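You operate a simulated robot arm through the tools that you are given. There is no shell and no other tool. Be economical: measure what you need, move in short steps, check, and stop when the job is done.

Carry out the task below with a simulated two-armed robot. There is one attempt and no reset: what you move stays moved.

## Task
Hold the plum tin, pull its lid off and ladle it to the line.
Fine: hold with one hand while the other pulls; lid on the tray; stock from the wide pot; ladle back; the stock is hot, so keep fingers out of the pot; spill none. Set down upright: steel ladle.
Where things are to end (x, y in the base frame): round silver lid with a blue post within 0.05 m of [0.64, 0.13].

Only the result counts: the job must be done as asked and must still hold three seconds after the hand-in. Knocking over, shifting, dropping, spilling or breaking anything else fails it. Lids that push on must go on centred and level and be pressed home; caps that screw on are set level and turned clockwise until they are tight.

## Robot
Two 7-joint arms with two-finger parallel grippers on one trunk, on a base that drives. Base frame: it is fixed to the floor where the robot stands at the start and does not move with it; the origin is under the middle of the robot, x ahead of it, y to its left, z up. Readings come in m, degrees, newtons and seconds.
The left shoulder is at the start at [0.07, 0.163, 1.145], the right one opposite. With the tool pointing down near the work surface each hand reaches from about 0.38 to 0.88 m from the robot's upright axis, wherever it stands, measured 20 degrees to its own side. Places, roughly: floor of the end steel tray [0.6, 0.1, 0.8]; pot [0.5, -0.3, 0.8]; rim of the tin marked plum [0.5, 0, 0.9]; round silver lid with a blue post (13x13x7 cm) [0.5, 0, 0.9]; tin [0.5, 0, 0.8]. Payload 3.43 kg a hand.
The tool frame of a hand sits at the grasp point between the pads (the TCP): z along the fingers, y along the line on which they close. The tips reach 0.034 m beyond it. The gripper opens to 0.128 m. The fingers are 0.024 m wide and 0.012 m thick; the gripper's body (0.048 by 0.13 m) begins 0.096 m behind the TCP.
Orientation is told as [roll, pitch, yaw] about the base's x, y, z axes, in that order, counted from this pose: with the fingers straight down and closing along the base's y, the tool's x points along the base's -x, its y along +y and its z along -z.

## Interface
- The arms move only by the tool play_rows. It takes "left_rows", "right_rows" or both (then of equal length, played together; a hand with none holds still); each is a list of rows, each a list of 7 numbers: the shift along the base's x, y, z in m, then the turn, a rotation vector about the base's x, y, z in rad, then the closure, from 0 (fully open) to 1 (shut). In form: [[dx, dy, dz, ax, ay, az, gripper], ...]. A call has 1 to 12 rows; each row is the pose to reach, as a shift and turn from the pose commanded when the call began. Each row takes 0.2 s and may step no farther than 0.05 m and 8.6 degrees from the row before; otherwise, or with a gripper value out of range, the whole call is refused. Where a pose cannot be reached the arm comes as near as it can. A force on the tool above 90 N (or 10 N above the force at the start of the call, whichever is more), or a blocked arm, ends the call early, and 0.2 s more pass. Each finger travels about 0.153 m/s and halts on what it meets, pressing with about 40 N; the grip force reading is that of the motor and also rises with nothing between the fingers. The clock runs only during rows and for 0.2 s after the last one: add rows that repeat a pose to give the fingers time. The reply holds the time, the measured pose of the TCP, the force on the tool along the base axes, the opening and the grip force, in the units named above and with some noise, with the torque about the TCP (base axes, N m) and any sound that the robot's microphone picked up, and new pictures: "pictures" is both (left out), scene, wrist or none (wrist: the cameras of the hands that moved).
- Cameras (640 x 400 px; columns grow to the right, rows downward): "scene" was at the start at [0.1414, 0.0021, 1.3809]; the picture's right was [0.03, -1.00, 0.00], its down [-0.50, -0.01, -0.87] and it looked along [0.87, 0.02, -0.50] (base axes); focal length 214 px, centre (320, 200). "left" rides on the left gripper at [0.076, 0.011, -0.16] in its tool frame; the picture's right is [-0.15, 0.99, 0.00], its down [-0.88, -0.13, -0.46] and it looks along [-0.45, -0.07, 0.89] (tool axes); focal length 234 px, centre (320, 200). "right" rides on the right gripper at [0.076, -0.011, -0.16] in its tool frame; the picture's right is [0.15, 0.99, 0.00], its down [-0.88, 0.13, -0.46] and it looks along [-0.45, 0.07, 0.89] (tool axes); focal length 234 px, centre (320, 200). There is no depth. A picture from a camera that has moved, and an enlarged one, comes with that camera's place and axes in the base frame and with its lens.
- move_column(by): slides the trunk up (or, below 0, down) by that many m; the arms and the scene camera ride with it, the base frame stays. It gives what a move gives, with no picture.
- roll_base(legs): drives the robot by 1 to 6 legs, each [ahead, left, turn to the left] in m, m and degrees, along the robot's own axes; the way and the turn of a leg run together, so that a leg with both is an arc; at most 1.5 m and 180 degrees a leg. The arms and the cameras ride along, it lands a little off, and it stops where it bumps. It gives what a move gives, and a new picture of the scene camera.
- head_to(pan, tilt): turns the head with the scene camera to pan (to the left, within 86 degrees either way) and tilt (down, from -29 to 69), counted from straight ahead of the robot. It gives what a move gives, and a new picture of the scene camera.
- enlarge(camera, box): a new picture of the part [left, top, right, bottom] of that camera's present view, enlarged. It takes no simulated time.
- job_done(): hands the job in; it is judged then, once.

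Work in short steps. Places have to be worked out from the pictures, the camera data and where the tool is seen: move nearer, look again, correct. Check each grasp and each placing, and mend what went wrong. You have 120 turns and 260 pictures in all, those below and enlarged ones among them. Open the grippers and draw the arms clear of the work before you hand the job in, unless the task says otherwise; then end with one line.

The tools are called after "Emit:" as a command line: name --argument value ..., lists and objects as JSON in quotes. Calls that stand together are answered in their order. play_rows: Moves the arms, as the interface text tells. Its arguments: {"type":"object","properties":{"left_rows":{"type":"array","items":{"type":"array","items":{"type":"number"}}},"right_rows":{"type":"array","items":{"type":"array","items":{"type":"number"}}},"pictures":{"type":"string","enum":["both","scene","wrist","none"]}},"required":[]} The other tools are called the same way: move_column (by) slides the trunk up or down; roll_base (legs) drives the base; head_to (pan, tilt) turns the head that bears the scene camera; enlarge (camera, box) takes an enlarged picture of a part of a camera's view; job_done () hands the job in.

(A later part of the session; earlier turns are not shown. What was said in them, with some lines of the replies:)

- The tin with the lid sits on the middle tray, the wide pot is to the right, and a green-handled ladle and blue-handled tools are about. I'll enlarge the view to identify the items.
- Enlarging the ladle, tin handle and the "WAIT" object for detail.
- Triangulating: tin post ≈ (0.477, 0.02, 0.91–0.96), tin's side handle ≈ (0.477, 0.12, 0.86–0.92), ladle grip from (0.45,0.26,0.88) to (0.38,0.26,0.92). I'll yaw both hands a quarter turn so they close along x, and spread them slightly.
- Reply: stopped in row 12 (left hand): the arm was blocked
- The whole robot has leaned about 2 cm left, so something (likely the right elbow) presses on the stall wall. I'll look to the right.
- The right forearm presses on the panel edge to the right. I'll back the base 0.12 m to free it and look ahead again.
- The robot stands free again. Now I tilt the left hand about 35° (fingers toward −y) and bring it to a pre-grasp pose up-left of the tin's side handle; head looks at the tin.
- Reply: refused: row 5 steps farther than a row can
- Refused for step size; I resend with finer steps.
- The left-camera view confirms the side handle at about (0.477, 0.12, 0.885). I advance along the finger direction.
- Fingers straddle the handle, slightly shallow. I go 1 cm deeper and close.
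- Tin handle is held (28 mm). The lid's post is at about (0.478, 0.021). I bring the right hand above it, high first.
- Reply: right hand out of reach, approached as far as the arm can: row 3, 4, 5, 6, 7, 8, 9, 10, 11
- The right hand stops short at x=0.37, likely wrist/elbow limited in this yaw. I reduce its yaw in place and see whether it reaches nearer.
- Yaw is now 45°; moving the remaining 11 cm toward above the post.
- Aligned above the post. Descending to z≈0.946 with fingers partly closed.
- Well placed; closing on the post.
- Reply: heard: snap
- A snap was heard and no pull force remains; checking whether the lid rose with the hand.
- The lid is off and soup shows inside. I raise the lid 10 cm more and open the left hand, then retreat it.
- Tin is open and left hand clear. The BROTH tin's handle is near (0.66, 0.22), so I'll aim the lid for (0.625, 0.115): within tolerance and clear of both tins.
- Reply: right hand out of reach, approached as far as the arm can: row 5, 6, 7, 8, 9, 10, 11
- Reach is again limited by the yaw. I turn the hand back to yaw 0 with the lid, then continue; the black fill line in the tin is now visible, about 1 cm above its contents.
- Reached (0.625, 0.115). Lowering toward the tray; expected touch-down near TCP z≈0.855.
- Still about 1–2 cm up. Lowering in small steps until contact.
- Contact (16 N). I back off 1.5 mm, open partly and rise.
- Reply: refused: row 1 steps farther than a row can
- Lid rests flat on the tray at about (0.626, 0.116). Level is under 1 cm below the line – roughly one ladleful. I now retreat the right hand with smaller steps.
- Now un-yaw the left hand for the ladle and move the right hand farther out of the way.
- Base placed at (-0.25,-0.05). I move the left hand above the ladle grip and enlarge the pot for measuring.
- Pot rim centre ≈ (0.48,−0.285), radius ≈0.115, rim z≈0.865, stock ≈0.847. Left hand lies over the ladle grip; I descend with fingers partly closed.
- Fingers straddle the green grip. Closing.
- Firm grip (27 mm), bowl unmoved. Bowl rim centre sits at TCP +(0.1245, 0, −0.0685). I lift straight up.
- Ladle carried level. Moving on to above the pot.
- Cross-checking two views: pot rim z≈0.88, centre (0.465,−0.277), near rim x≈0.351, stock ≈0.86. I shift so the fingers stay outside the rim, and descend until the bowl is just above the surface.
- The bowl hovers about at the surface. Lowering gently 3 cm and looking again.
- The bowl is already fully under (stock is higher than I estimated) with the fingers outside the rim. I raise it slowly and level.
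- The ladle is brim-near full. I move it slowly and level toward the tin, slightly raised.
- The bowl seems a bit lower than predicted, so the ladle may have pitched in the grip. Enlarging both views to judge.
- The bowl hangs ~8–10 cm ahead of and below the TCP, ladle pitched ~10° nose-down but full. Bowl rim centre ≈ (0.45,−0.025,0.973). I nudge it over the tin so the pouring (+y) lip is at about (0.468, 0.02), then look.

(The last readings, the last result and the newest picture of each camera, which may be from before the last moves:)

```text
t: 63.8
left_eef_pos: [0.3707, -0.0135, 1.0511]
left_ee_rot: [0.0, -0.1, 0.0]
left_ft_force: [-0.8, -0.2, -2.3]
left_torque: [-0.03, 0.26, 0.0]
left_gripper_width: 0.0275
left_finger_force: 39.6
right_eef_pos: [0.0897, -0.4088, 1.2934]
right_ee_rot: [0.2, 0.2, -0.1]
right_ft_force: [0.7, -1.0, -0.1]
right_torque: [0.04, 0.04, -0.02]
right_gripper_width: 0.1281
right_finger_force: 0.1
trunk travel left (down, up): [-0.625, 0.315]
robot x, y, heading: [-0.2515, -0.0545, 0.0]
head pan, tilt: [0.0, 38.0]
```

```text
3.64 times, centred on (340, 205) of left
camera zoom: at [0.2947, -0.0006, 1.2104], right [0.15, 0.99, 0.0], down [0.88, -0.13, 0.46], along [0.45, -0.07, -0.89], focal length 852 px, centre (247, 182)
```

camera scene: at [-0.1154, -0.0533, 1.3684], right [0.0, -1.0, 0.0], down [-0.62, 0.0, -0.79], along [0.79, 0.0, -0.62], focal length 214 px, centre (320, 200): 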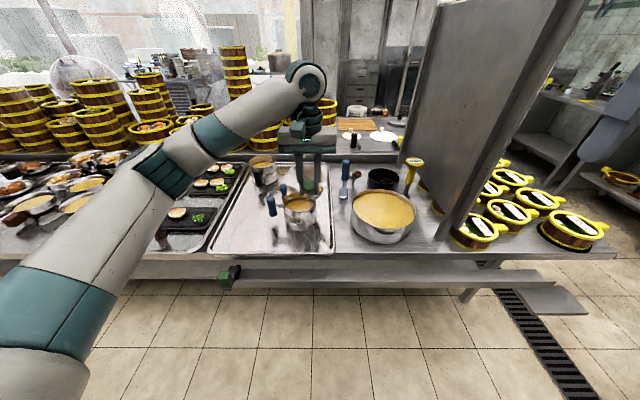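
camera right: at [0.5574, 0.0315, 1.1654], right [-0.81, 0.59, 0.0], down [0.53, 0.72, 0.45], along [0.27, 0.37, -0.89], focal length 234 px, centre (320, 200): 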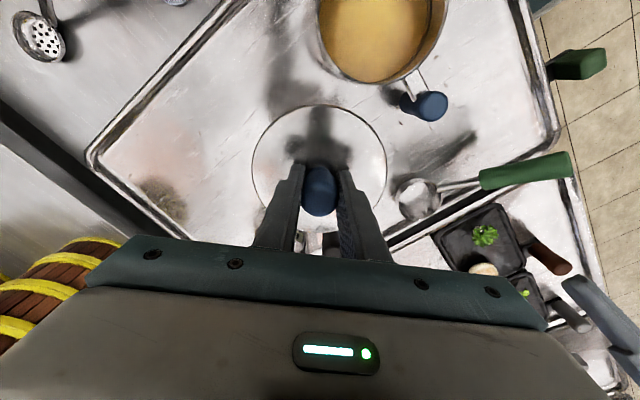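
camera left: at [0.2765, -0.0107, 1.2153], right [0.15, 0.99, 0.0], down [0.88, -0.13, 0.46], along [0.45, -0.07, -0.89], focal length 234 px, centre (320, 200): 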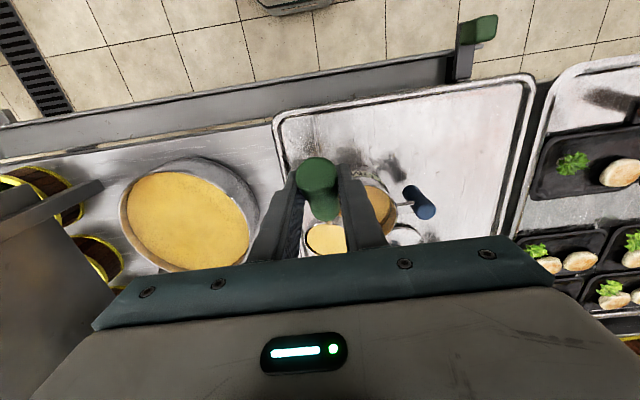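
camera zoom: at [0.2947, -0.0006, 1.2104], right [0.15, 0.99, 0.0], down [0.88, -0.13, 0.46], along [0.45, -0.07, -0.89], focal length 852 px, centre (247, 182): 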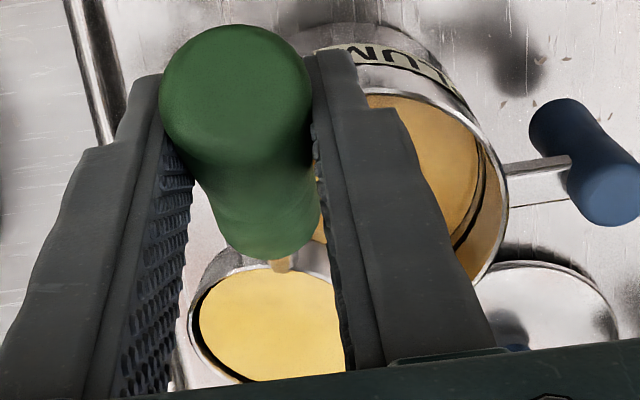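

Bowl rim centre ≈ (0.468,−0.018,0.97), pouring lip well inside the tin. I begin the roll about that lip.

Emit:
play_rows --left_rows '[[0, 0.006, 0.002, -0.07, 0, 0, 1], [0, 0.0119, 0.0041, -0.14, 0, 0, 1], [0, 0.018, 0.0055, -0.21, 0, 0, 1], [0, 0.0243, 0.0064, -0.28, 0, 0, 1], [0, 0.0306, 0.0069, -0.35, 0, 0, 1], [0, 0.0369, 0.0071, -0.42, 0, 0, 1], [0, 0.0432, 0.0067, -0.49, 0, 0, 1], [0, 0.0494, 0.0059, -0.56, 0, 0, 1]]' --pictures "wrist"

Emit:
enlarge --camera "scene" --box '[265, 160, 345, 230]'

```text
t: 65.6
left_eef_pos: [0.3712, 0.0376, 1.0578]
left_ee_rot: [-32.2, 0.0, 0.0]
left_ft_force: [-0.5, 0.6, -2.6]
left_torque: [0.15, 0.26, 0.0]
left_gripper_width: 0.0273
left_finger_force: 39.8
right_eef_pos: [0.0905, -0.407, 1.2946]
right_ee_rot: [0.1, 0.3, -0.1]
right_ft_force: [0.1, 0.7, -0.4]
right_torque: [0.0, -0.03, -0.02]
right_gripper_width: 0.128
right_finger_force: 0.1
trunk travel left (down, up): [-0.625, 0.315]
robot x, y, heading: [-0.2507, -0.0554, -0.1]
head pan, tilt: [0.0, 38.0]
camera left: at [0.295, 0.1332, 1.1869], right [0.15, 0.84, -0.53], down [0.88, 0.13, 0.45], along [0.45, -0.53, -0.72], focal length 234 px, centre (320, 200)
```

left: 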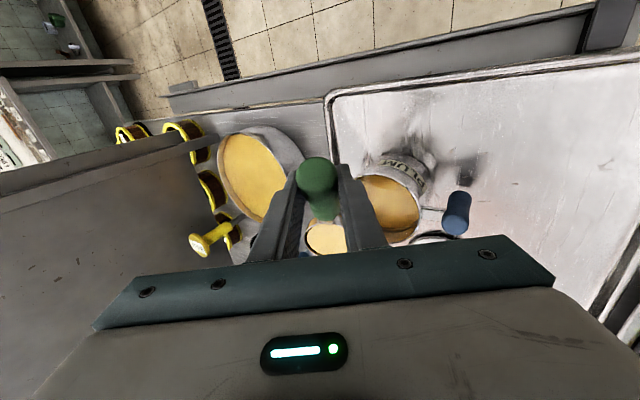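

```text
5.71 times, centred on (305, 195) of scene
camera zoom: at [-0.1154, -0.0525, 1.3684], right [0.0, -1.0, 0.0], down [-0.62, 0.0, -0.79], along [0.79, 0.0, -0.62], focal length 1226 px, centre (406, 229)
```

zoom: 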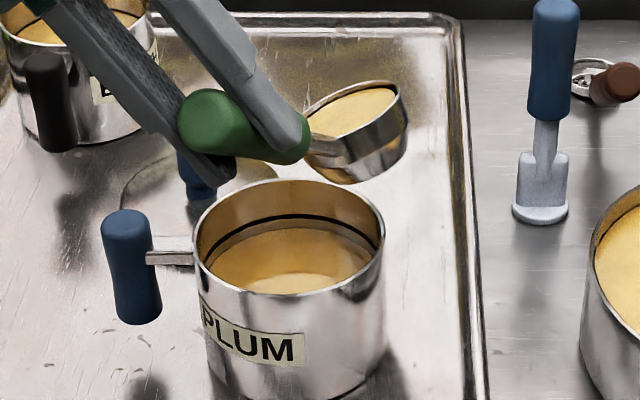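

No loss yet, and the low lip sits about (0.475, 0.0) above the tin opening. I continue the roll to about 56°.

Emit:
play_rows --left_rows '[[0, 0.0062, -0.0012, -0.07, 0, 0, 1], [0, 0.0123, -0.0029, -0.14, 0, 0, 1], [0, 0.0182, -0.0049, -0.21, 0, 0, 1], [0, 0.024, -0.0074, -0.28, 0, 0, 1], [0, 0.0296, -0.0103, -0.35, 0, 0, 1], [0, 0.035, -0.0136, -0.42, 0, 0, 1]]' --pictures "none"

Emit:
enlarge --camera "scene" --box '[265, 160, 345, 230]'

```text
t: 67.0
left_eef_pos: [0.3722, 0.0713, 1.0445]
left_ee_rot: [-56.2, 0.0, 0.0]
left_ft_force: [0.6, 0.4, -1.8]
left_torque: [0.2, 0.26, 0.01]
left_gripper_width: 0.0273
left_finger_force: 39.9
right_eef_pos: [0.0905, -0.4076, 1.2927]
right_ee_rot: [0.1, 0.2, -0.2]
right_ft_force: [-0.1, 0.1, -0.2]
right_torque: [-0.01, 0.0, 0.0]
right_gripper_width: 0.1282
right_finger_force: 0.1
trunk travel left (down, up): [-0.625, 0.315]
robot x, y, heading: [-0.2559, -0.0545, 0.3]
head pan, tilt: [0.0, 38.0]
```

```text
5.71 times, centred on (305, 195) of scene
camera zoom: at [-0.1153, -0.0525, 1.3684], right [0.0, -1.0, 0.0], down [-0.62, 0.0, -0.79], along [0.79, 0.0, -0.62], focal length 1226 px, centre (406, 229)
```

zoom: 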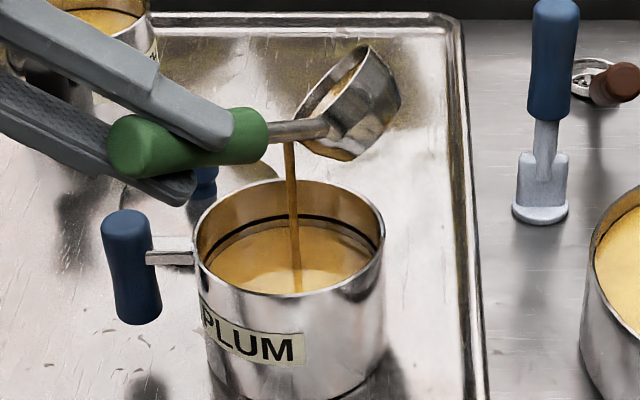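

A stream falls into the middle of the tin. I hold briefly and check the level.

Emit:
play_rows --left_rows '[[0, 0, 0, 0, 0, 0, 1], [0, 0, 0, 0, 0, 0, 1]]' --pictures "none"

Emit:
enlarge --camera "scene" --box '[265, 160, 345, 230]'

```text
t: 67.6
left_eef_pos: [0.3713, 0.0707, 1.0447]
left_ee_rot: [-56.2, 0.1, -0.1]
left_ft_force: [-0.3, 0.0, -3.3]
left_torque: [0.24, 0.24, 0.03]
left_gripper_width: 0.0271
left_finger_force: 40.6
right_eef_pos: [0.0908, -0.408, 1.2945]
right_ee_rot: [0.2, 0.2, -0.1]
right_ft_force: [-1.6, 0.2, -0.1]
right_torque: [0.0, 0.01, 0.05]
right_gripper_width: 0.1279
right_finger_force: 0.1
trunk travel left (down, up): [-0.625, 0.315]
robot x, y, heading: [-0.2541, -0.055, -0.3]
head pan, tilt: [0.0, 38.0]
```

```text
5.71 times, centred on (305, 195) of scene
camera zoom: at [-0.1154, -0.0531, 1.3684], right [0.0, -1.0, 0.0], down [-0.62, 0.0, -0.79], along [0.79, 0.0, -0.62], focal length 1226 px, centre (406, 229)
```

zoom: 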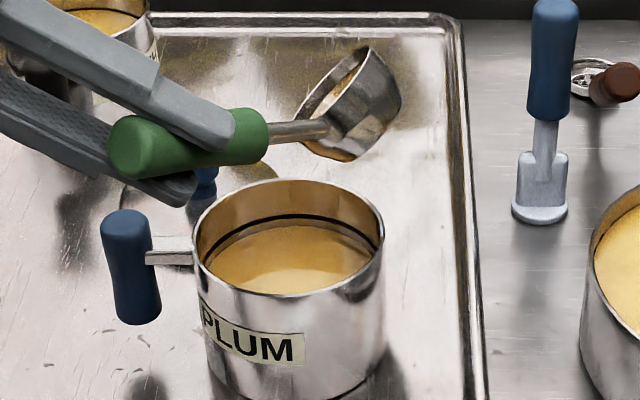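

The stream stopped at this angle; the level rose but is still under the line. I roll on to ~80°.

Emit:
play_rows --left_rows '[[0, 0.0052, -0.0036, -0.07, 0, 0, 1], [0, 0.0101, -0.0076, -0.14, 0, 0, 1], [0, 0.0146, -0.0119, -0.21, 0, 0, 1], [0, 0.0189, -0.0166, -0.28, 0, 0, 1], [0, 0.0229, -0.0215, -0.35, 0, 0, 1], [0, 0.0264, -0.0267, -0.42, 0, 0, 1], [0, 0.0264, -0.0267, -0.42, 0, 0, 1], [0, 0.0264, -0.0267, -0.42, 0, 0, 1]]' --pictures "none"

Emit:
enlarge --camera "scene" --box '[265, 160, 345, 230]'

```text
t: 69.4
left_eef_pos: [0.3703, 0.0953, 1.0179]
left_ee_rot: [-80.2, 0.1, 0.0]
left_ft_force: [0.3, -0.2, -2.9]
left_torque: [0.25, 0.24, -0.02]
left_gripper_width: 0.0271
left_finger_force: 40.3
right_eef_pos: [0.091, -0.409, 1.2928]
right_ee_rot: [0.2, 0.3, -0.1]
right_ft_force: [-0.3, -0.8, 0.0]
right_torque: [-0.02, 0.01, 0.01]
right_gripper_width: 0.1281
right_finger_force: 0.2
trunk travel left (down, up): [-0.625, 0.315]
robot x, y, heading: [-0.2523, -0.0552, 0.1]
head pan, tilt: [0.0, 38.0]
```

```text
5.71 times, centred on (305, 195) of scene
camera zoom: at [-0.1154, -0.0531, 1.3684], right [0.0, -1.0, 0.0], down [-0.62, 0.0, -0.79], along [0.79, 0.0, -0.62], focal length 1226 px, centre (406, 229)
```

zoom: 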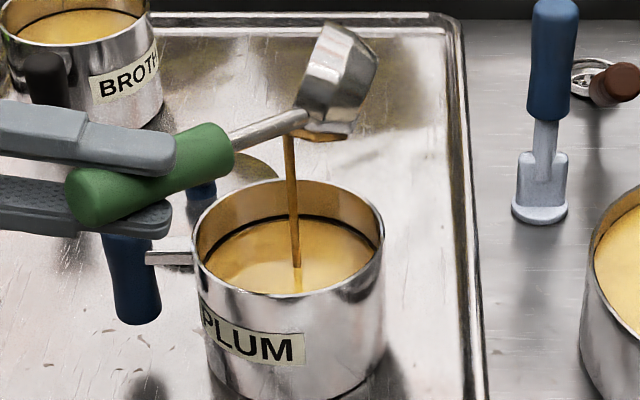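

Streaming again into the centre; level close to the line. Hold and check.

Emit:
play_rows --left_rows '[[0, 0, 0, 0, 0, 0, 1], [0, 0, 0, 0, 0, 0, 1]]' --pictures "none"

Emit:
enlarge --camera "scene" --box '[285, 170, 335, 220]'

```text
t: 70.0
left_eef_pos: [0.3709, 0.096, 1.0182]
left_ee_rot: [-80.2, 0.1, 0.0]
left_ft_force: [-0.2, 0.7, -2.9]
left_torque: [0.27, 0.29, -0.03]
left_gripper_width: 0.0273
left_finger_force: 39.8
right_eef_pos: [0.0915, -0.4085, 1.2939]
right_ee_rot: [0.2, 0.3, -0.2]
right_ft_force: [0.4, 0.6, 0.1]
right_torque: [0.03, 0.03, 0.0]
right_gripper_width: 0.1279
right_finger_force: 0.1
trunk travel left (down, up): [-0.625, 0.315]
robot x, y, heading: [-0.2493, -0.0531, -0.0]
head pan, tilt: [0.0, 38.0]
```

```text
8.00 times, centred on (310, 195) of scene
camera zoom: at [-0.1154, -0.0531, 1.3684], right [0.0, -1.0, 0.0], down [-0.62, 0.0, -0.79], along [0.79, 0.0, -0.62], focal length 1716 px, centre (400, 240)
```

zoom: 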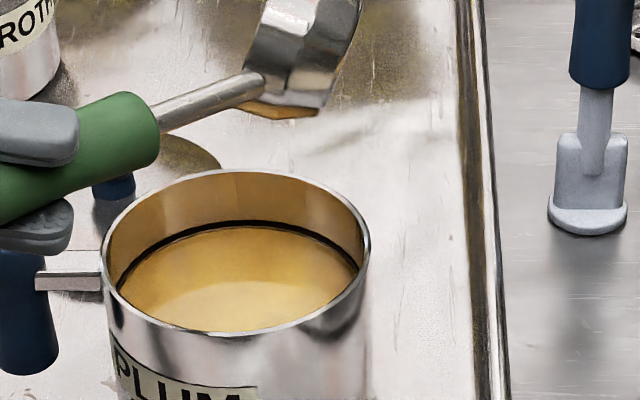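

Level now touches the lower edge of the line. I pour the remaining drops by rolling to ~96°.

Emit:
play_rows --left_rows '[[0, 0.0033, -0.0054, -0.07, 0, 0, 1], [0, 0.0061, -0.0111, -0.14, 0, 0, 1], [0, 0.0085, -0.0145, -0.21, 0, 0, 1], [0, 0.0105, -0.018, -0.28, 0, 0, 1], [0, 0.0105, -0.018, -0.28, 0, 0, 1], [0, 0.0105, -0.018, -0.28, 0, 0, 1], [0, 0.0105, -0.018, -0.28, 0, 0, 1], [0, 0.0105, -0.018, -0.28, 0, 0, 1]]' --pictures "none"

Emit:
enlarge --camera "scene" --box '[285, 170, 335, 220]'

```text
t: 71.8
left_eef_pos: [0.372, 0.1064, 0.9999]
left_ee_rot: [-96.3, 0.1, 0.0]
left_ft_force: [0.0, 0.4, -2.3]
left_torque: [0.26, 0.24, 0.02]
left_gripper_width: 0.0273
left_finger_force: 40.1
right_eef_pos: [0.0912, -0.4083, 1.294]
right_ee_rot: [0.2, 0.3, -0.1]
right_ft_force: [0.1, 0.0, -0.8]
right_torque: [0.02, -0.01, 0.01]
right_gripper_width: 0.1278
right_finger_force: 0.1
trunk travel left (down, up): [-0.625, 0.315]
robot x, y, heading: [-0.2551, -0.0524, 0.0]
head pan, tilt: [0.0, 38.0]
```

```text
8.00 times, centred on (310, 195) of scene
camera zoom: at [-0.1154, -0.0532, 1.3684], right [0.0, -1.0, 0.0], down [-0.62, 0.0, -0.79], along [0.79, 0.0, -0.62], focal length 1716 px, centre (400, 240)
```

zoom: 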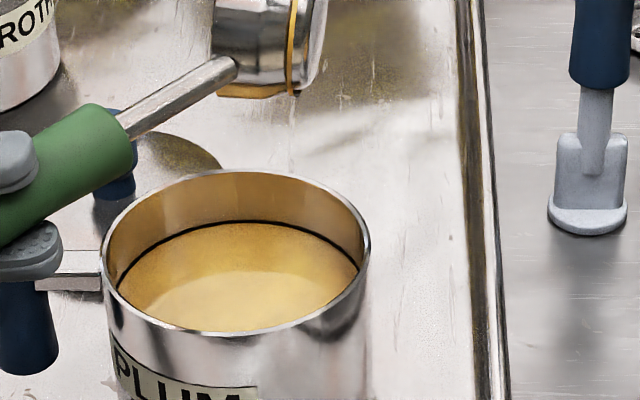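

Level now lies on the line. I hold a second to let it drip and confirm.

Emit:
play_rows --left_rows '[[0, 0, 0, 0, 0, 0, 1], [0, 0, 0, 0, 0, 0, 1], [0, 0, 0, 0, 0, 0, 1], [0, 0, 0, 0, 0, 0, 1], [0, 0, 0, 0, 0, 0, 1], [0, 0, 0, 0, 0, 0, 1]]' --pictures "none"

Emit:
enlarge --camera "scene" --box '[290, 165, 325, 215]'

```text
t: 73.2
left_eef_pos: [0.3704, 0.109, 0.9993]
left_ee_rot: [-96.2, -0.1, 0.0]
left_ft_force: [0.5, 0.1, -1.8]
left_torque: [0.32, 0.24, -0.04]
left_gripper_width: 0.0274
left_finger_force: 39.4
right_eef_pos: [0.0902, -0.4079, 1.2942]
right_ee_rot: [0.3, 0.4, -0.1]
right_ft_force: [0.2, 0.7, 0.1]
right_torque: [0.0, 0.05, 0.0]
right_gripper_width: 0.1279
right_finger_force: 0.1
trunk travel left (down, up): [-0.625, 0.315]
robot x, y, heading: [-0.2531, -0.0554, -0.0]
head pan, tilt: [0.0, 38.0]
```

```text
8.00 times, centred on (308, 190) of scene
camera zoom: at [-0.1154, -0.0532, 1.3684], right [0.0, -1.0, 0.0], down [-0.62, 0.0, -0.79], along [0.79, 0.0, -0.62], focal length 1716 px, centre (420, 280)
```

zoom: 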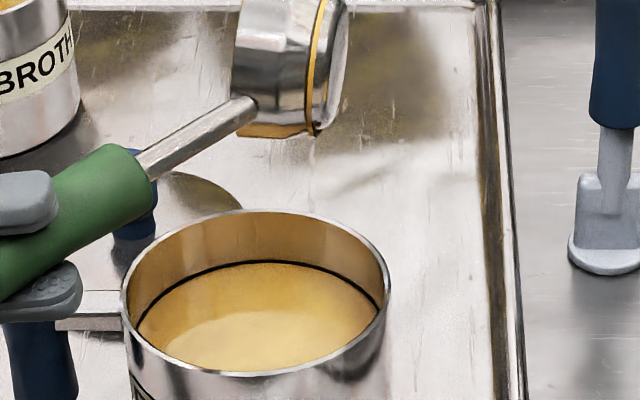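

The level is on the line. Rolling the ladle back upright over the tin.

Emit:
play_rows --left_rows '[[0, -0.0044, 0.0169, 0.14, 0, 0, 1], [0, -0.0105, 0.028, 0.28, 0, 0, 1], [0, -0.018, 0.0381, 0.42, 0, 0, 1], [0, -0.0268, 0.0471, 0.56, 0, 0, 1], [0, -0.0369, 0.0547, 0.7, 0, 0, 1], [0, -0.0479, 0.0609, 0.84, 0, 0, 1], [0, -0.0596, 0.0654, 0.98, 0, 0, 1], [0, -0.0719, 0.0683, 1.12, 0, 0, 1], [0, -0.0844, 0.0695, 1.26, 0, 0, 1], [0, -0.097, 0.0688, 1.4, 0, 0, 1], [0, -0.1094, 0.0665, 1.54, 0, 0, 1], [0, -0.1213, 0.0624, 1.68, 0, 0, 1]]' --pictures "scene"

Emit:
enlarge --camera "scene" --box '[265, 150, 345, 230]'

Emit:
enlarge --camera "left" --box '[280, 150, 400, 260]'

```text
t: 75.8
left_eef_pos: [0.3703, -0.0157, 1.0629]
left_ee_rot: [0.2, 0.0, 0.1]
left_ft_force: [0.1, 0.1, -2.6]
left_torque: [0.01, 0.26, 0.0]
left_gripper_width: 0.0273
left_finger_force: 40.5
right_eef_pos: [0.0905, -0.4097, 1.2931]
right_ee_rot: [0.1, 0.3, -0.2]
right_ft_force: [0.0, 0.2, 0.1]
right_torque: [0.01, -0.01, 0.01]
right_gripper_width: 0.1282
right_finger_force: 0.2
trunk travel left (down, up): [-0.625, 0.315]
robot x, y, heading: [-0.2504, -0.0529, 0.0]
head pan, tilt: [0.0, 38.0]
camera scene: at [-0.116, -0.0549, 1.3684], right [0.0, -1.0, 0.0], down [-0.62, 0.0, -0.79], along [0.79, 0.0, -0.62], focal length 214 px, centre (320, 200)
```

scene: 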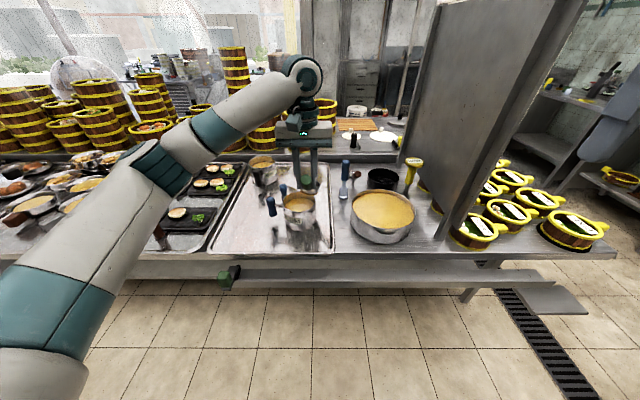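

```text
5.00 times, centred on (305, 190) of scene
camera zoom: at [-0.116, -0.0549, 1.3684], right [0.0, -1.0, 0.0], down [-0.62, 0.0, -0.79], along [0.79, 0.0, -0.62], focal length 1072 px, centre (395, 250)
```

zoom: 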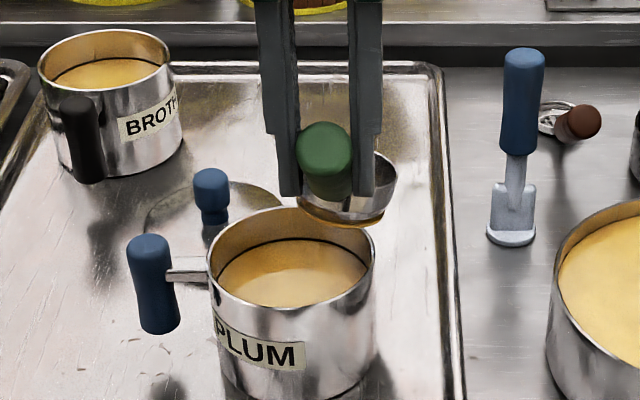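

```text
3.64 times, centred on (340, 205) of left
camera zoom: at [0.2938, -0.0038, 1.2222], right [0.15, 0.99, 0.0], down [0.88, -0.13, 0.45], along [0.45, -0.06, -0.89], focal length 852 px, centre (247, 182)
```

zoom: 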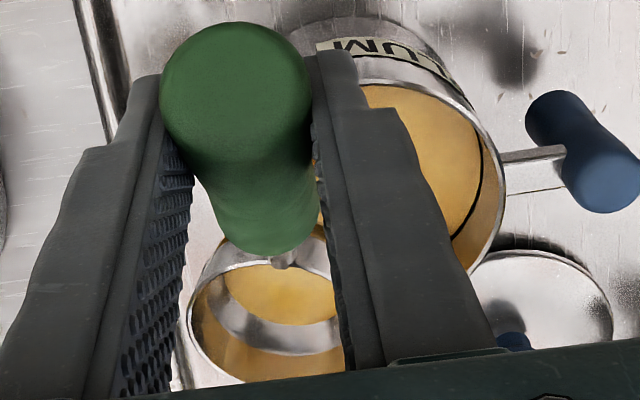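

Ladle is essentially empty and the tin is at the line. I lift and carry the ladle back over its place, correcting the ~11° nose-down pitch on the way.

Emit:
play_rows --left_rows '[[0, 0.005, 0.02, 0, 0, 0, 1], [0.003, 0.02, 0.035, 0, -0.02, 0, 1], [0.006, 0.045, 0.045, 0, -0.04, 0, 1], [0.009, 0.075, 0.05, 0, -0.06, 0, 1], [0.012, 0.105, 0.05, 0, -0.08, 0, 1], [0.015, 0.135, 0.05, 0, -0.1, 0, 1], [0.02, 0.165, 0.05, 0, -0.12, 0, 1], [0.025, 0.195, 0.05, 0, -0.14, 0, 1], [0.028, 0.225, 0.05, 0, -0.16, 0, 1], [0.031, 0.25, 0.05, 0, -0.18, 0, 1], [0.034, 0.27, 0.05, 0, -0.19, 0, 1], [0.034, 0.2755, 0.05, 0, -0.19, 0, 1]]' --pictures "none"

Emit:
play_rows --left_rows '[[0, 0, -0.03, 0, 0, 0, 1], [0, 0, -0.06, 0, 0, 0, 1], [0, 0, -0.09, 0, 0, 0, 1], [0, 0, -0.12, 0, 0, 0, 1], [0, 0, -0.15, 0, 0, 0, 1], [0, 0, -0.165, 0, 0, 0, 1], [0, 0, -0.165, 0, 0, 0, 1]]' --pictures "both"

Emit:
enlarge --camera "scene" --box '[200, 170, 280, 250]'

```text
t: 78.4
left_eef_pos: [0.4053, 0.2631, 1.1126]
left_ee_rot: [0.0, -10.9, 0.0]
left_ft_force: [-0.5, 0.3, -2.2]
left_torque: [0.02, 0.35, -0.02]
left_gripper_width: 0.0272
left_finger_force: 40.3
right_eef_pos: [0.0914, -0.4088, 1.2945]
right_ee_rot: [0.1, 0.2, -0.1]
right_ft_force: [-0.2, -0.7, -0.6]
right_torque: [0.01, -0.03, -0.02]
right_gripper_width: 0.128
right_finger_force: 0.1
trunk travel left (down, up): [-0.625, 0.315]
robot x, y, heading: [-0.2519, -0.0518, 0.2]
head pan, tilt: [0.0, 38.0]
```

```text
t: 80.0
left_eef_pos: [0.4038, 0.2605, 0.9469]
left_ee_rot: [0.0, -10.9, 0.0]
left_ft_force: [0.5, 1.1, -2.0]
left_torque: [-0.03, 0.3, 0.01]
left_gripper_width: 0.0276
left_finger_force: 40.1
right_eef_pos: [0.0907, -0.4083, 1.2927]
right_ee_rot: [0.2, 0.3, -0.2]
right_ft_force: [0.0, 0.3, 0.3]
right_torque: [-0.02, -0.02, 0.04]
right_gripper_width: 0.128
right_finger_force: 0.1
trunk travel left (down, up): [-0.625, 0.315]
robot x, y, heading: [-0.2517, -0.05, 0.1]
head pan, tilt: [0.0, 38.0]
camera scene: at [-0.1155, -0.0532, 1.3684], right [0.0, -1.0, 0.0], down [-0.62, 0.0, -0.79], along [0.79, 0.0, -0.62], focal length 214 px, centre (320, 200)
camera left: at [0.299, 0.2743, 1.0888], right [0.14, 0.99, 0.03], down [0.78, -0.13, 0.61], along [0.61, -0.07, -0.79], focal length 234 px, centre (320, 200)
```

scene: 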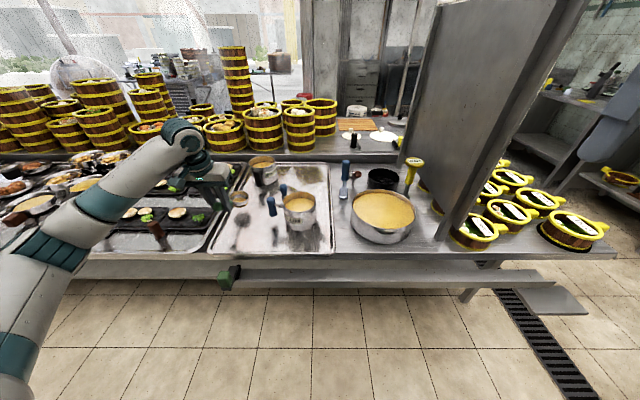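
left: 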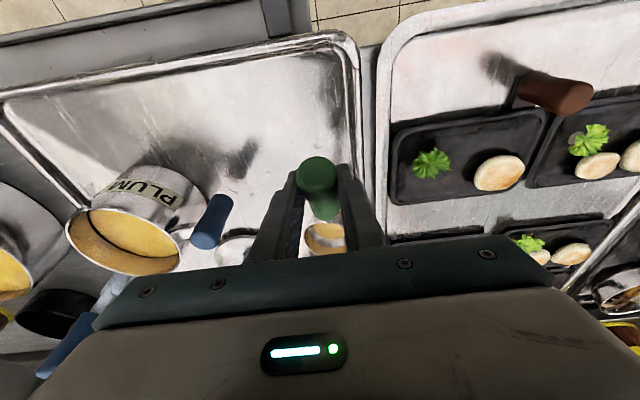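

```text
5.00 times, centred on (240, 210) of scene
camera zoom: at [-0.1155, -0.0532, 1.3684], right [0.0, -1.0, 0.0], down [-0.62, 0.0, -0.79], along [0.79, 0.0, -0.62], focal length 1072 px, centre (720, 150)
```

zoom: 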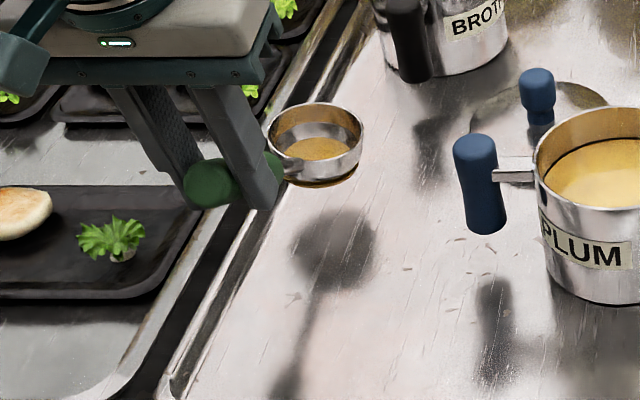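

Bowl looks level, ~3 cm above the tray, just over its old place. Lowering gently to contact.

Emit:
play_rows --left_rows '[[-0.004, 0, -0.008, 0, 0, 0, 1], [-0.008, 0, -0.016, 0, 0, 0, 1], [-0.008, 0, -0.021, 0, 0, 0, 1], [-0.008, 0, -0.025, 0, 0, 0, 1], [-0.008, 0, -0.028, 0, 0, 0, 1]]' --pictures "none"

Emit:
enlarge --camera "scene" --box '[200, 170, 280, 250]'

```text
t: 81.2
left_eef_pos: [0.3964, 0.2629, 0.9185]
left_ee_rot: [0.0, -10.8, 0.1]
left_ft_force: [0.3, 0.6, -2.7]
left_torque: [-0.01, 0.31, -0.02]
left_gripper_width: 0.0271
left_finger_force: 39.9
right_eef_pos: [0.0924, -0.4083, 1.2936]
right_ee_rot: [0.0, 0.4, -0.1]
right_ft_force: [-0.3, -0.4, -0.5]
right_torque: [0.03, -0.01, 0.02]
right_gripper_width: 0.1281
right_finger_force: 0.1
trunk travel left (down, up): [-0.625, 0.315]
robot x, y, heading: [-0.2485, -0.0555, 0.1]
head pan, tilt: [0.0, 38.0]
```

```text
5.00 times, centred on (240, 210) of scene
camera zoom: at [-0.1153, -0.053, 1.3684], right [0.0, -1.0, 0.0], down [-0.62, 0.0, -0.79], along [0.79, 0.0, -0.62], focal length 1072 px, centre (720, 150)
```

zoom: 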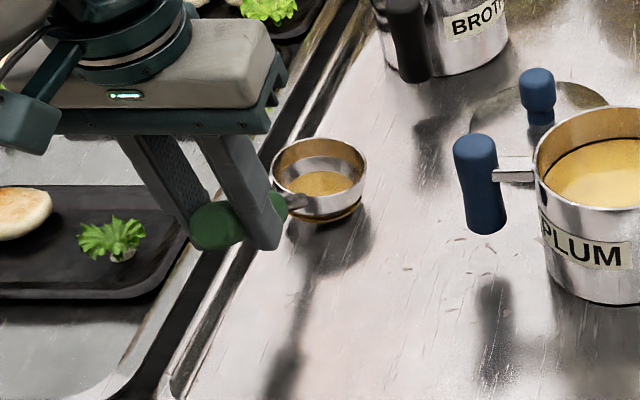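

Not yet in contact; down further in millimetre steps.

Emit:
play_rows --left_rows '[[0, 0, -0.003, 0, 0, 0, 1], [0, 0, -0.006, 0, 0, 0, 1], [0, 0, -0.009, 0, 0, 0, 1], [0, 0, -0.011, 0, 0, 0, 1]]' --pictures "none"

Emit:
enlarge --camera "scene" --box '[200, 170, 280, 250]'

```text
t: 82.2
left_eef_pos: [0.395, 0.2612, 0.9107]
left_ee_rot: [0.0, -11.1, 0.0]
left_ft_force: [-4.5, 3.9, 12.7]
left_torque: [-0.05, -1.11, 0.26]
left_gripper_width: 0.0275
left_finger_force: 40.3
right_eef_pos: [0.088, -0.409, 1.2943]
right_ee_rot: [0.2, 0.3, -0.1]
right_ft_force: [-0.1, -0.2, 0.0]
right_torque: [-0.01, -0.03, -0.02]
right_gripper_width: 0.1282
right_finger_force: 0.0
trunk travel left (down, up): [-0.625, 0.315]
robot x, y, heading: [-0.2532, -0.0559, 0.3]
head pan, tilt: [0.0, 38.0]
```

```text
5.00 times, centred on (240, 210) of scene
camera zoom: at [-0.1181, -0.0534, 1.3689], right [0.0, -1.0, 0.0], down [-0.61, 0.0, -0.79], along [0.79, 0.0, -0.61], focal length 1072 px, centre (720, 150)
```

zoom: 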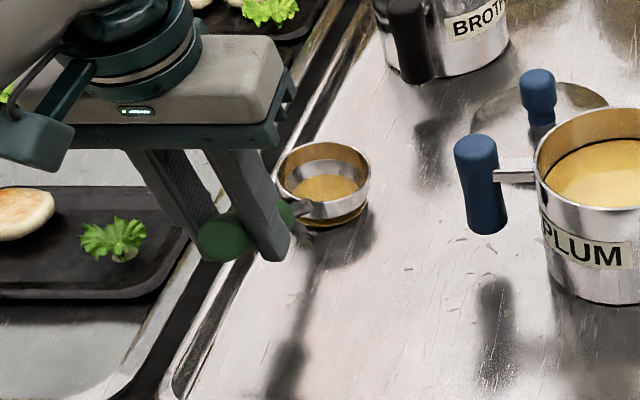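

Contact at 5 mm above the original height, hinting ~2–3° residual nose-down. I add a small pitch with a 4 mm drop so the base sits flat.

Emit:
play_rows --left_rows '[[0, 0, 0.001, 0, -0.02, 0, 1], [0, 0, -0.001, 0, -0.04, 0, 1], [0, 0, -0.002, 0, -0.045, 0, 1], [0, 0, -0.002, 0, -0.045, 0, 1]]' --pictures "none"

Emit:
enlarge --camera "scene" --box '[215, 180, 265, 230]'

```text
t: 83.2
left_eef_pos: [0.3972, 0.2621, 0.9048]
left_ee_rot: [0.0, -13.5, -0.1]
left_ft_force: [0.4, -0.2, -0.8]
left_torque: [0.01, 0.29, 0.01]
left_gripper_width: 0.0272
left_finger_force: 39.2
right_eef_pos: [0.0904, -0.4087, 1.294]
right_ee_rot: [0.2, 0.3, -0.1]
right_ft_force: [0.6, 0.2, -0.7]
right_torque: [0.01, 0.02, 0.02]
right_gripper_width: 0.128
right_finger_force: 0.1
trunk travel left (down, up): [-0.625, 0.315]
robot x, y, heading: [-0.2565, -0.0529, 0.1]
head pan, tilt: [0.0, 38.0]
```

```text
8.00 times, centred on (240, 205) of scene
camera zoom: at [-0.1153, -0.0531, 1.3683], right [0.0, -1.0, 0.0], down [-0.62, 0.0, -0.79], along [0.79, 0.0, -0.62], focal length 1716 px, centre (960, 160)
```

zoom: 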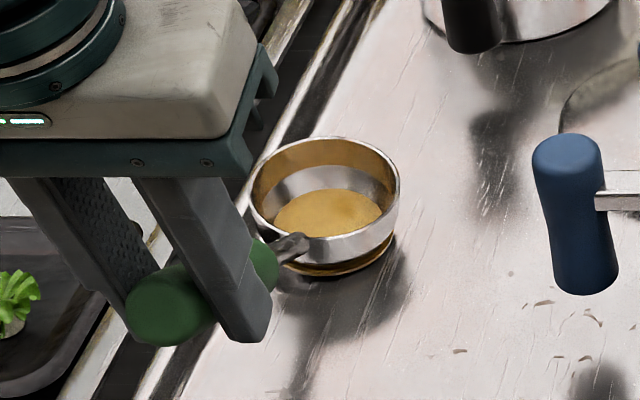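

No load now; close to touching. A millimetre or two more.

Emit:
play_rows --left_rows '[[0, 0, -0.001, 0, 0, 0, 1], [0, 0, -0.002, 0, 0, 0, 1], [0, 0, -0.002, 0, 0, 0, 1]]' --pictures "none"

```text
t: 84.0
left_eef_pos: [0.3963, 0.2629, 0.9036]
left_ee_rot: [0.0, -13.5, 0.0]
left_ft_force: [0.3, 0.8, -2.3]
left_torque: [-0.01, 0.25, 0.0]
left_gripper_width: 0.0273
left_finger_force: 39.7
right_eef_pos: [0.0912, -0.4085, 1.294]
right_ee_rot: [0.2, 0.3, -0.1]
right_ft_force: [-0.4, -0.7, 0.4]
right_torque: [-0.05, 0.01, -0.02]
right_gripper_width: 0.1278
right_finger_force: 0.1
trunk travel left (down, up): [-0.625, 0.315]
robot x, y, heading: [-0.2549, -0.054, -0.0]
head pan, tilt: [0.0, 38.0]
```

Still hanging; continuing down in 1.5 mm steps.

Emit:
play_rows --left_rows '[[0, 0, -0.0015, 0, 0, 0, 1], [0, 0, -0.003, 0, 0, 0, 1], [0, 0, -0.0035, 0, 0, 0, 1], [0, 0, -0.0035, 0, 0, 0, 1]]' --pictures "none"

Emit:
enlarge --camera "scene" --box '[215, 180, 265, 230]'

```text
t: 85.0
left_eef_pos: [0.394, 0.2619, 0.9013]
left_ee_rot: [0.0, -13.6, 0.1]
left_ft_force: [-4.6, 3.5, 13.8]
left_torque: [0.02, -1.13, 0.32]
left_gripper_width: 0.0272
left_finger_force: 39.9
right_eef_pos: [0.0891, -0.409, 1.2955]
right_ee_rot: [0.2, 0.2, -0.2]
right_ft_force: [-0.6, 0.1, -0.7]
right_torque: [0.01, -0.02, 0.02]
right_gripper_width: 0.128
right_finger_force: 0.2
trunk travel left (down, up): [-0.625, 0.315]
robot x, y, heading: [-0.2535, -0.0535, -0.0]
head pan, tilt: [0.0, 38.0]
```

```text
8.00 times, centred on (240, 205) of scene
camera zoom: at [-0.1181, -0.0534, 1.3688], right [0.0, -1.0, 0.0], down [-0.61, 0.0, -0.79], along [0.79, 0.0, -0.61], focal length 1716 px, centre (960, 160)
```

zoom: 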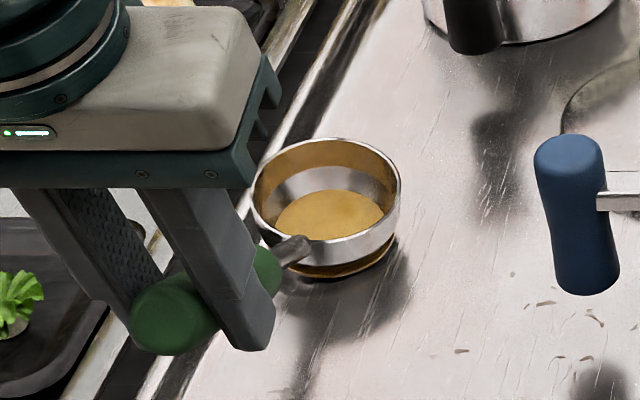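

Contact force acts under the bowl's centre, so it's sitting about flat. I relieve the load and open slowly.

Emit:
play_rows --left_rows '[[0, 0, 0.0015, 0, 0, 0, 1], [0, 0, 0.0015, 0, 0, 0, 0.78], [0, 0, 0.0015, 0, 0, 0, 0.72], [0, 0, 0.0015, 0, 0, 0, 0.66], [0, 0, 0.0015, 0, 0, 0, 0.6], [0, 0, 0.0015, 0, 0, 0, 0.5], [0, 0, 0.0015, 0, 0, 0, 0.5]]' --pictures "wrist"

Emit:
enlarge --camera "scene" --box '[215, 180, 265, 230]'

```text
t: 86.6
left_eef_pos: [0.3962, 0.2614, 0.9006]
left_ee_rot: [0.0, -13.4, 0.0]
left_ft_force: [-0.1, -0.1, -0.3]
left_torque: [0.04, 0.01, -0.04]
left_gripper_width: 0.064
left_finger_force: 0.1
right_eef_pos: [0.0912, -0.4075, 1.2936]
right_ee_rot: [0.2, 0.2, -0.1]
right_ft_force: [0.6, -1.0, -0.2]
right_torque: [-0.02, 0.01, 0.0]
right_gripper_width: 0.128
right_finger_force: 0.0
trunk travel left (down, up): [-0.625, 0.315]
robot x, y, heading: [-0.2555, -0.0526, -0.0]
head pan, tilt: [0.0, 38.0]
camera left: at [0.2845, 0.2746, 1.0384], right [0.14, 0.99, 0.03], down [0.75, -0.13, 0.65], along [0.65, -0.07, -0.76], focal length 234 px, centre (320, 200)
```

left: 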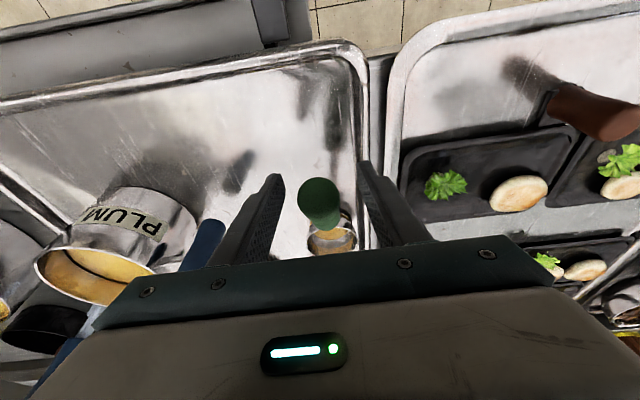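

```text
8.00 times, centred on (240, 205) of scene
camera zoom: at [-0.1158, -0.0532, 1.3684], right [0.0, -1.0, 0.0], down [-0.62, 0.0, -0.79], along [0.79, 0.0, -0.62], focal length 1716 px, centre (960, 160)
```

zoom: 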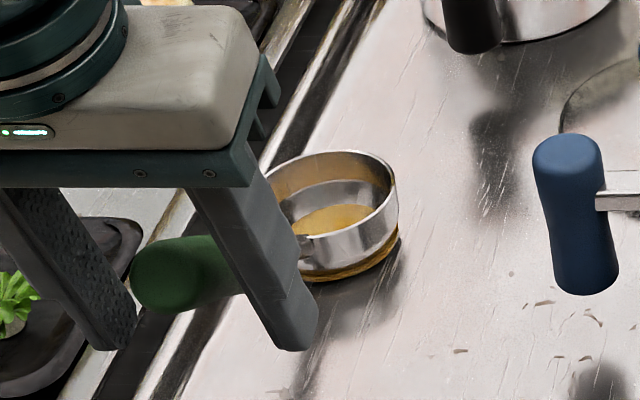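

The ladle stands in its original place. I withdraw the hand straight up along its fingers and look.

Emit:
play_rows --left_rows '[[-0.004, 0, 0.015, 0, 0, 0, 0.5], [-0.01, 0, 0.04, 0, 0, 0, 0.5], [-0.02, 0, 0.08, 0, 0, 0, 0.5], [-0.03, 0, 0.12, 0, 0, 0, 0.4], [-0.04, 0.02, 0.16, 0, 0.05, 0, 0.2], [-0.05, 0.04, 0.2, 0, 0.1, 0, 0], [-0.06, 0.06, 0.24, 0, 0.15, 0, 0], [-0.08, 0.08, 0.27, 0, 0.2, 0, 0], [-0.1, 0.1, 0.3, 0, 0.23, 0, 0]]' --pictures "scene"

Emit:
enlarge --camera "scene" --box '[205, 150, 345, 260]'

Emit:
enlarge --camera "scene" --box '[280, 180, 330, 220]'

Emit:
enlarge --camera "scene" --box '[330, 170, 430, 250]'

```text
t: 88.6
left_eef_pos: [0.2956, 0.3623, 1.2022]
left_ee_rot: [-0.1, -0.3, 0.0]
left_ft_force: [-0.2, -0.7, -1.3]
left_torque: [0.01, 0.0, -0.02]
left_gripper_width: 0.1281
left_finger_force: 0.2
right_eef_pos: [0.0894, -0.4089, 1.2943]
right_ee_rot: [0.0, 0.1, -0.1]
right_ft_force: [0.4, 0.2, 0.1]
right_torque: [0.04, 0.01, 0.0]
right_gripper_width: 0.1279
right_finger_force: 0.0
trunk travel left (down, up): [-0.625, 0.315]
robot x, y, heading: [-0.2544, -0.0553, 0.4]
head pan, tilt: [0.0, 38.0]
camera scene: at [-0.1176, -0.0535, 1.3685], right [0.0, -1.0, 0.0], down [-0.61, 0.0, -0.79], along [0.79, 0.0, -0.61], focal length 214 px, centre (320, 200)
```

scene: 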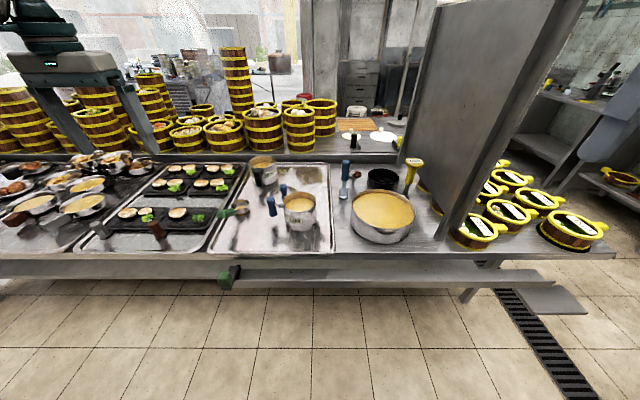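

```text
3.64 times, centred on (275, 205) of scene
camera zoom: at [-0.1176, -0.0535, 1.3685], right [0.0, -1.0, 0.0], down [-0.61, 0.0, -0.79], along [0.79, 0.0, -0.61], focal length 780 px, centre (484, 182)
```

zoom: 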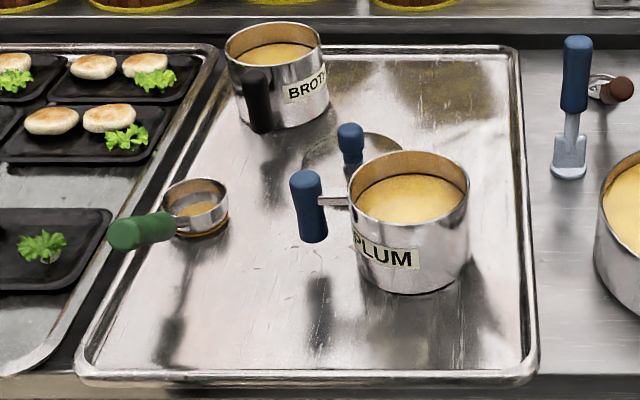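

```text
10.00 times, centred on (305, 200) of scene
camera zoom: at [-0.1176, -0.0535, 1.3685], right [0.0, -1.0, 0.0], down [-0.61, 0.0, -0.79], along [0.79, 0.0, -0.61], focal length 2145 px, centre (470, 200)
```

zoom: 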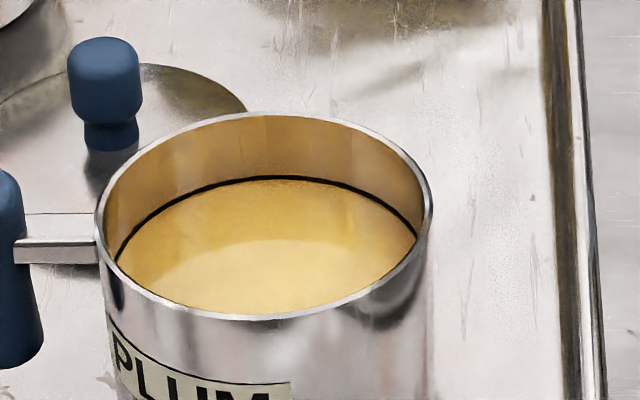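

```text
5.00 times, centred on (380, 210) of scene
camera zoom: at [-0.1176, -0.0535, 1.3685], right [0.0, -1.0, 0.0], down [-0.61, 0.0, -0.79], along [0.79, 0.0, -0.61], focal length 1072 px, centre (20, 150)
```

zoom: 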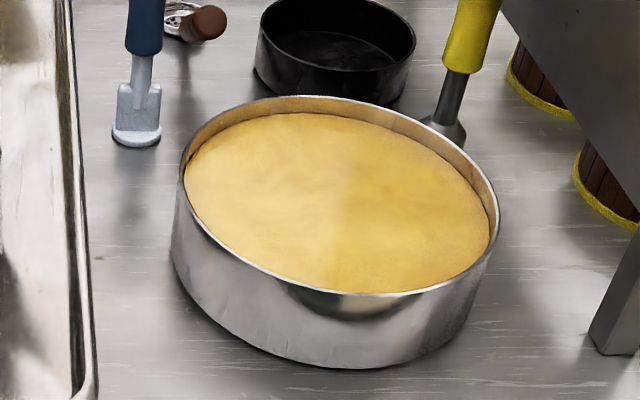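

The tin is filled to its line and the lid lies flat on the tray at about (0.626, 0.116). The ladle stands upright in its old place, nothing is spilled, and both hands are open and clear. Handing in.

Emit:
job_done

```text
The job is handed in.
```

I held the plum tin by its side handle, pulled the lid off, and ladled stock from the wide pot into the tin up to its line. The lid lies on the tray about 2 cm from its target, the ladle is upright where it started, and I saw no spills. The job is handed in, but I haven't seen a result.
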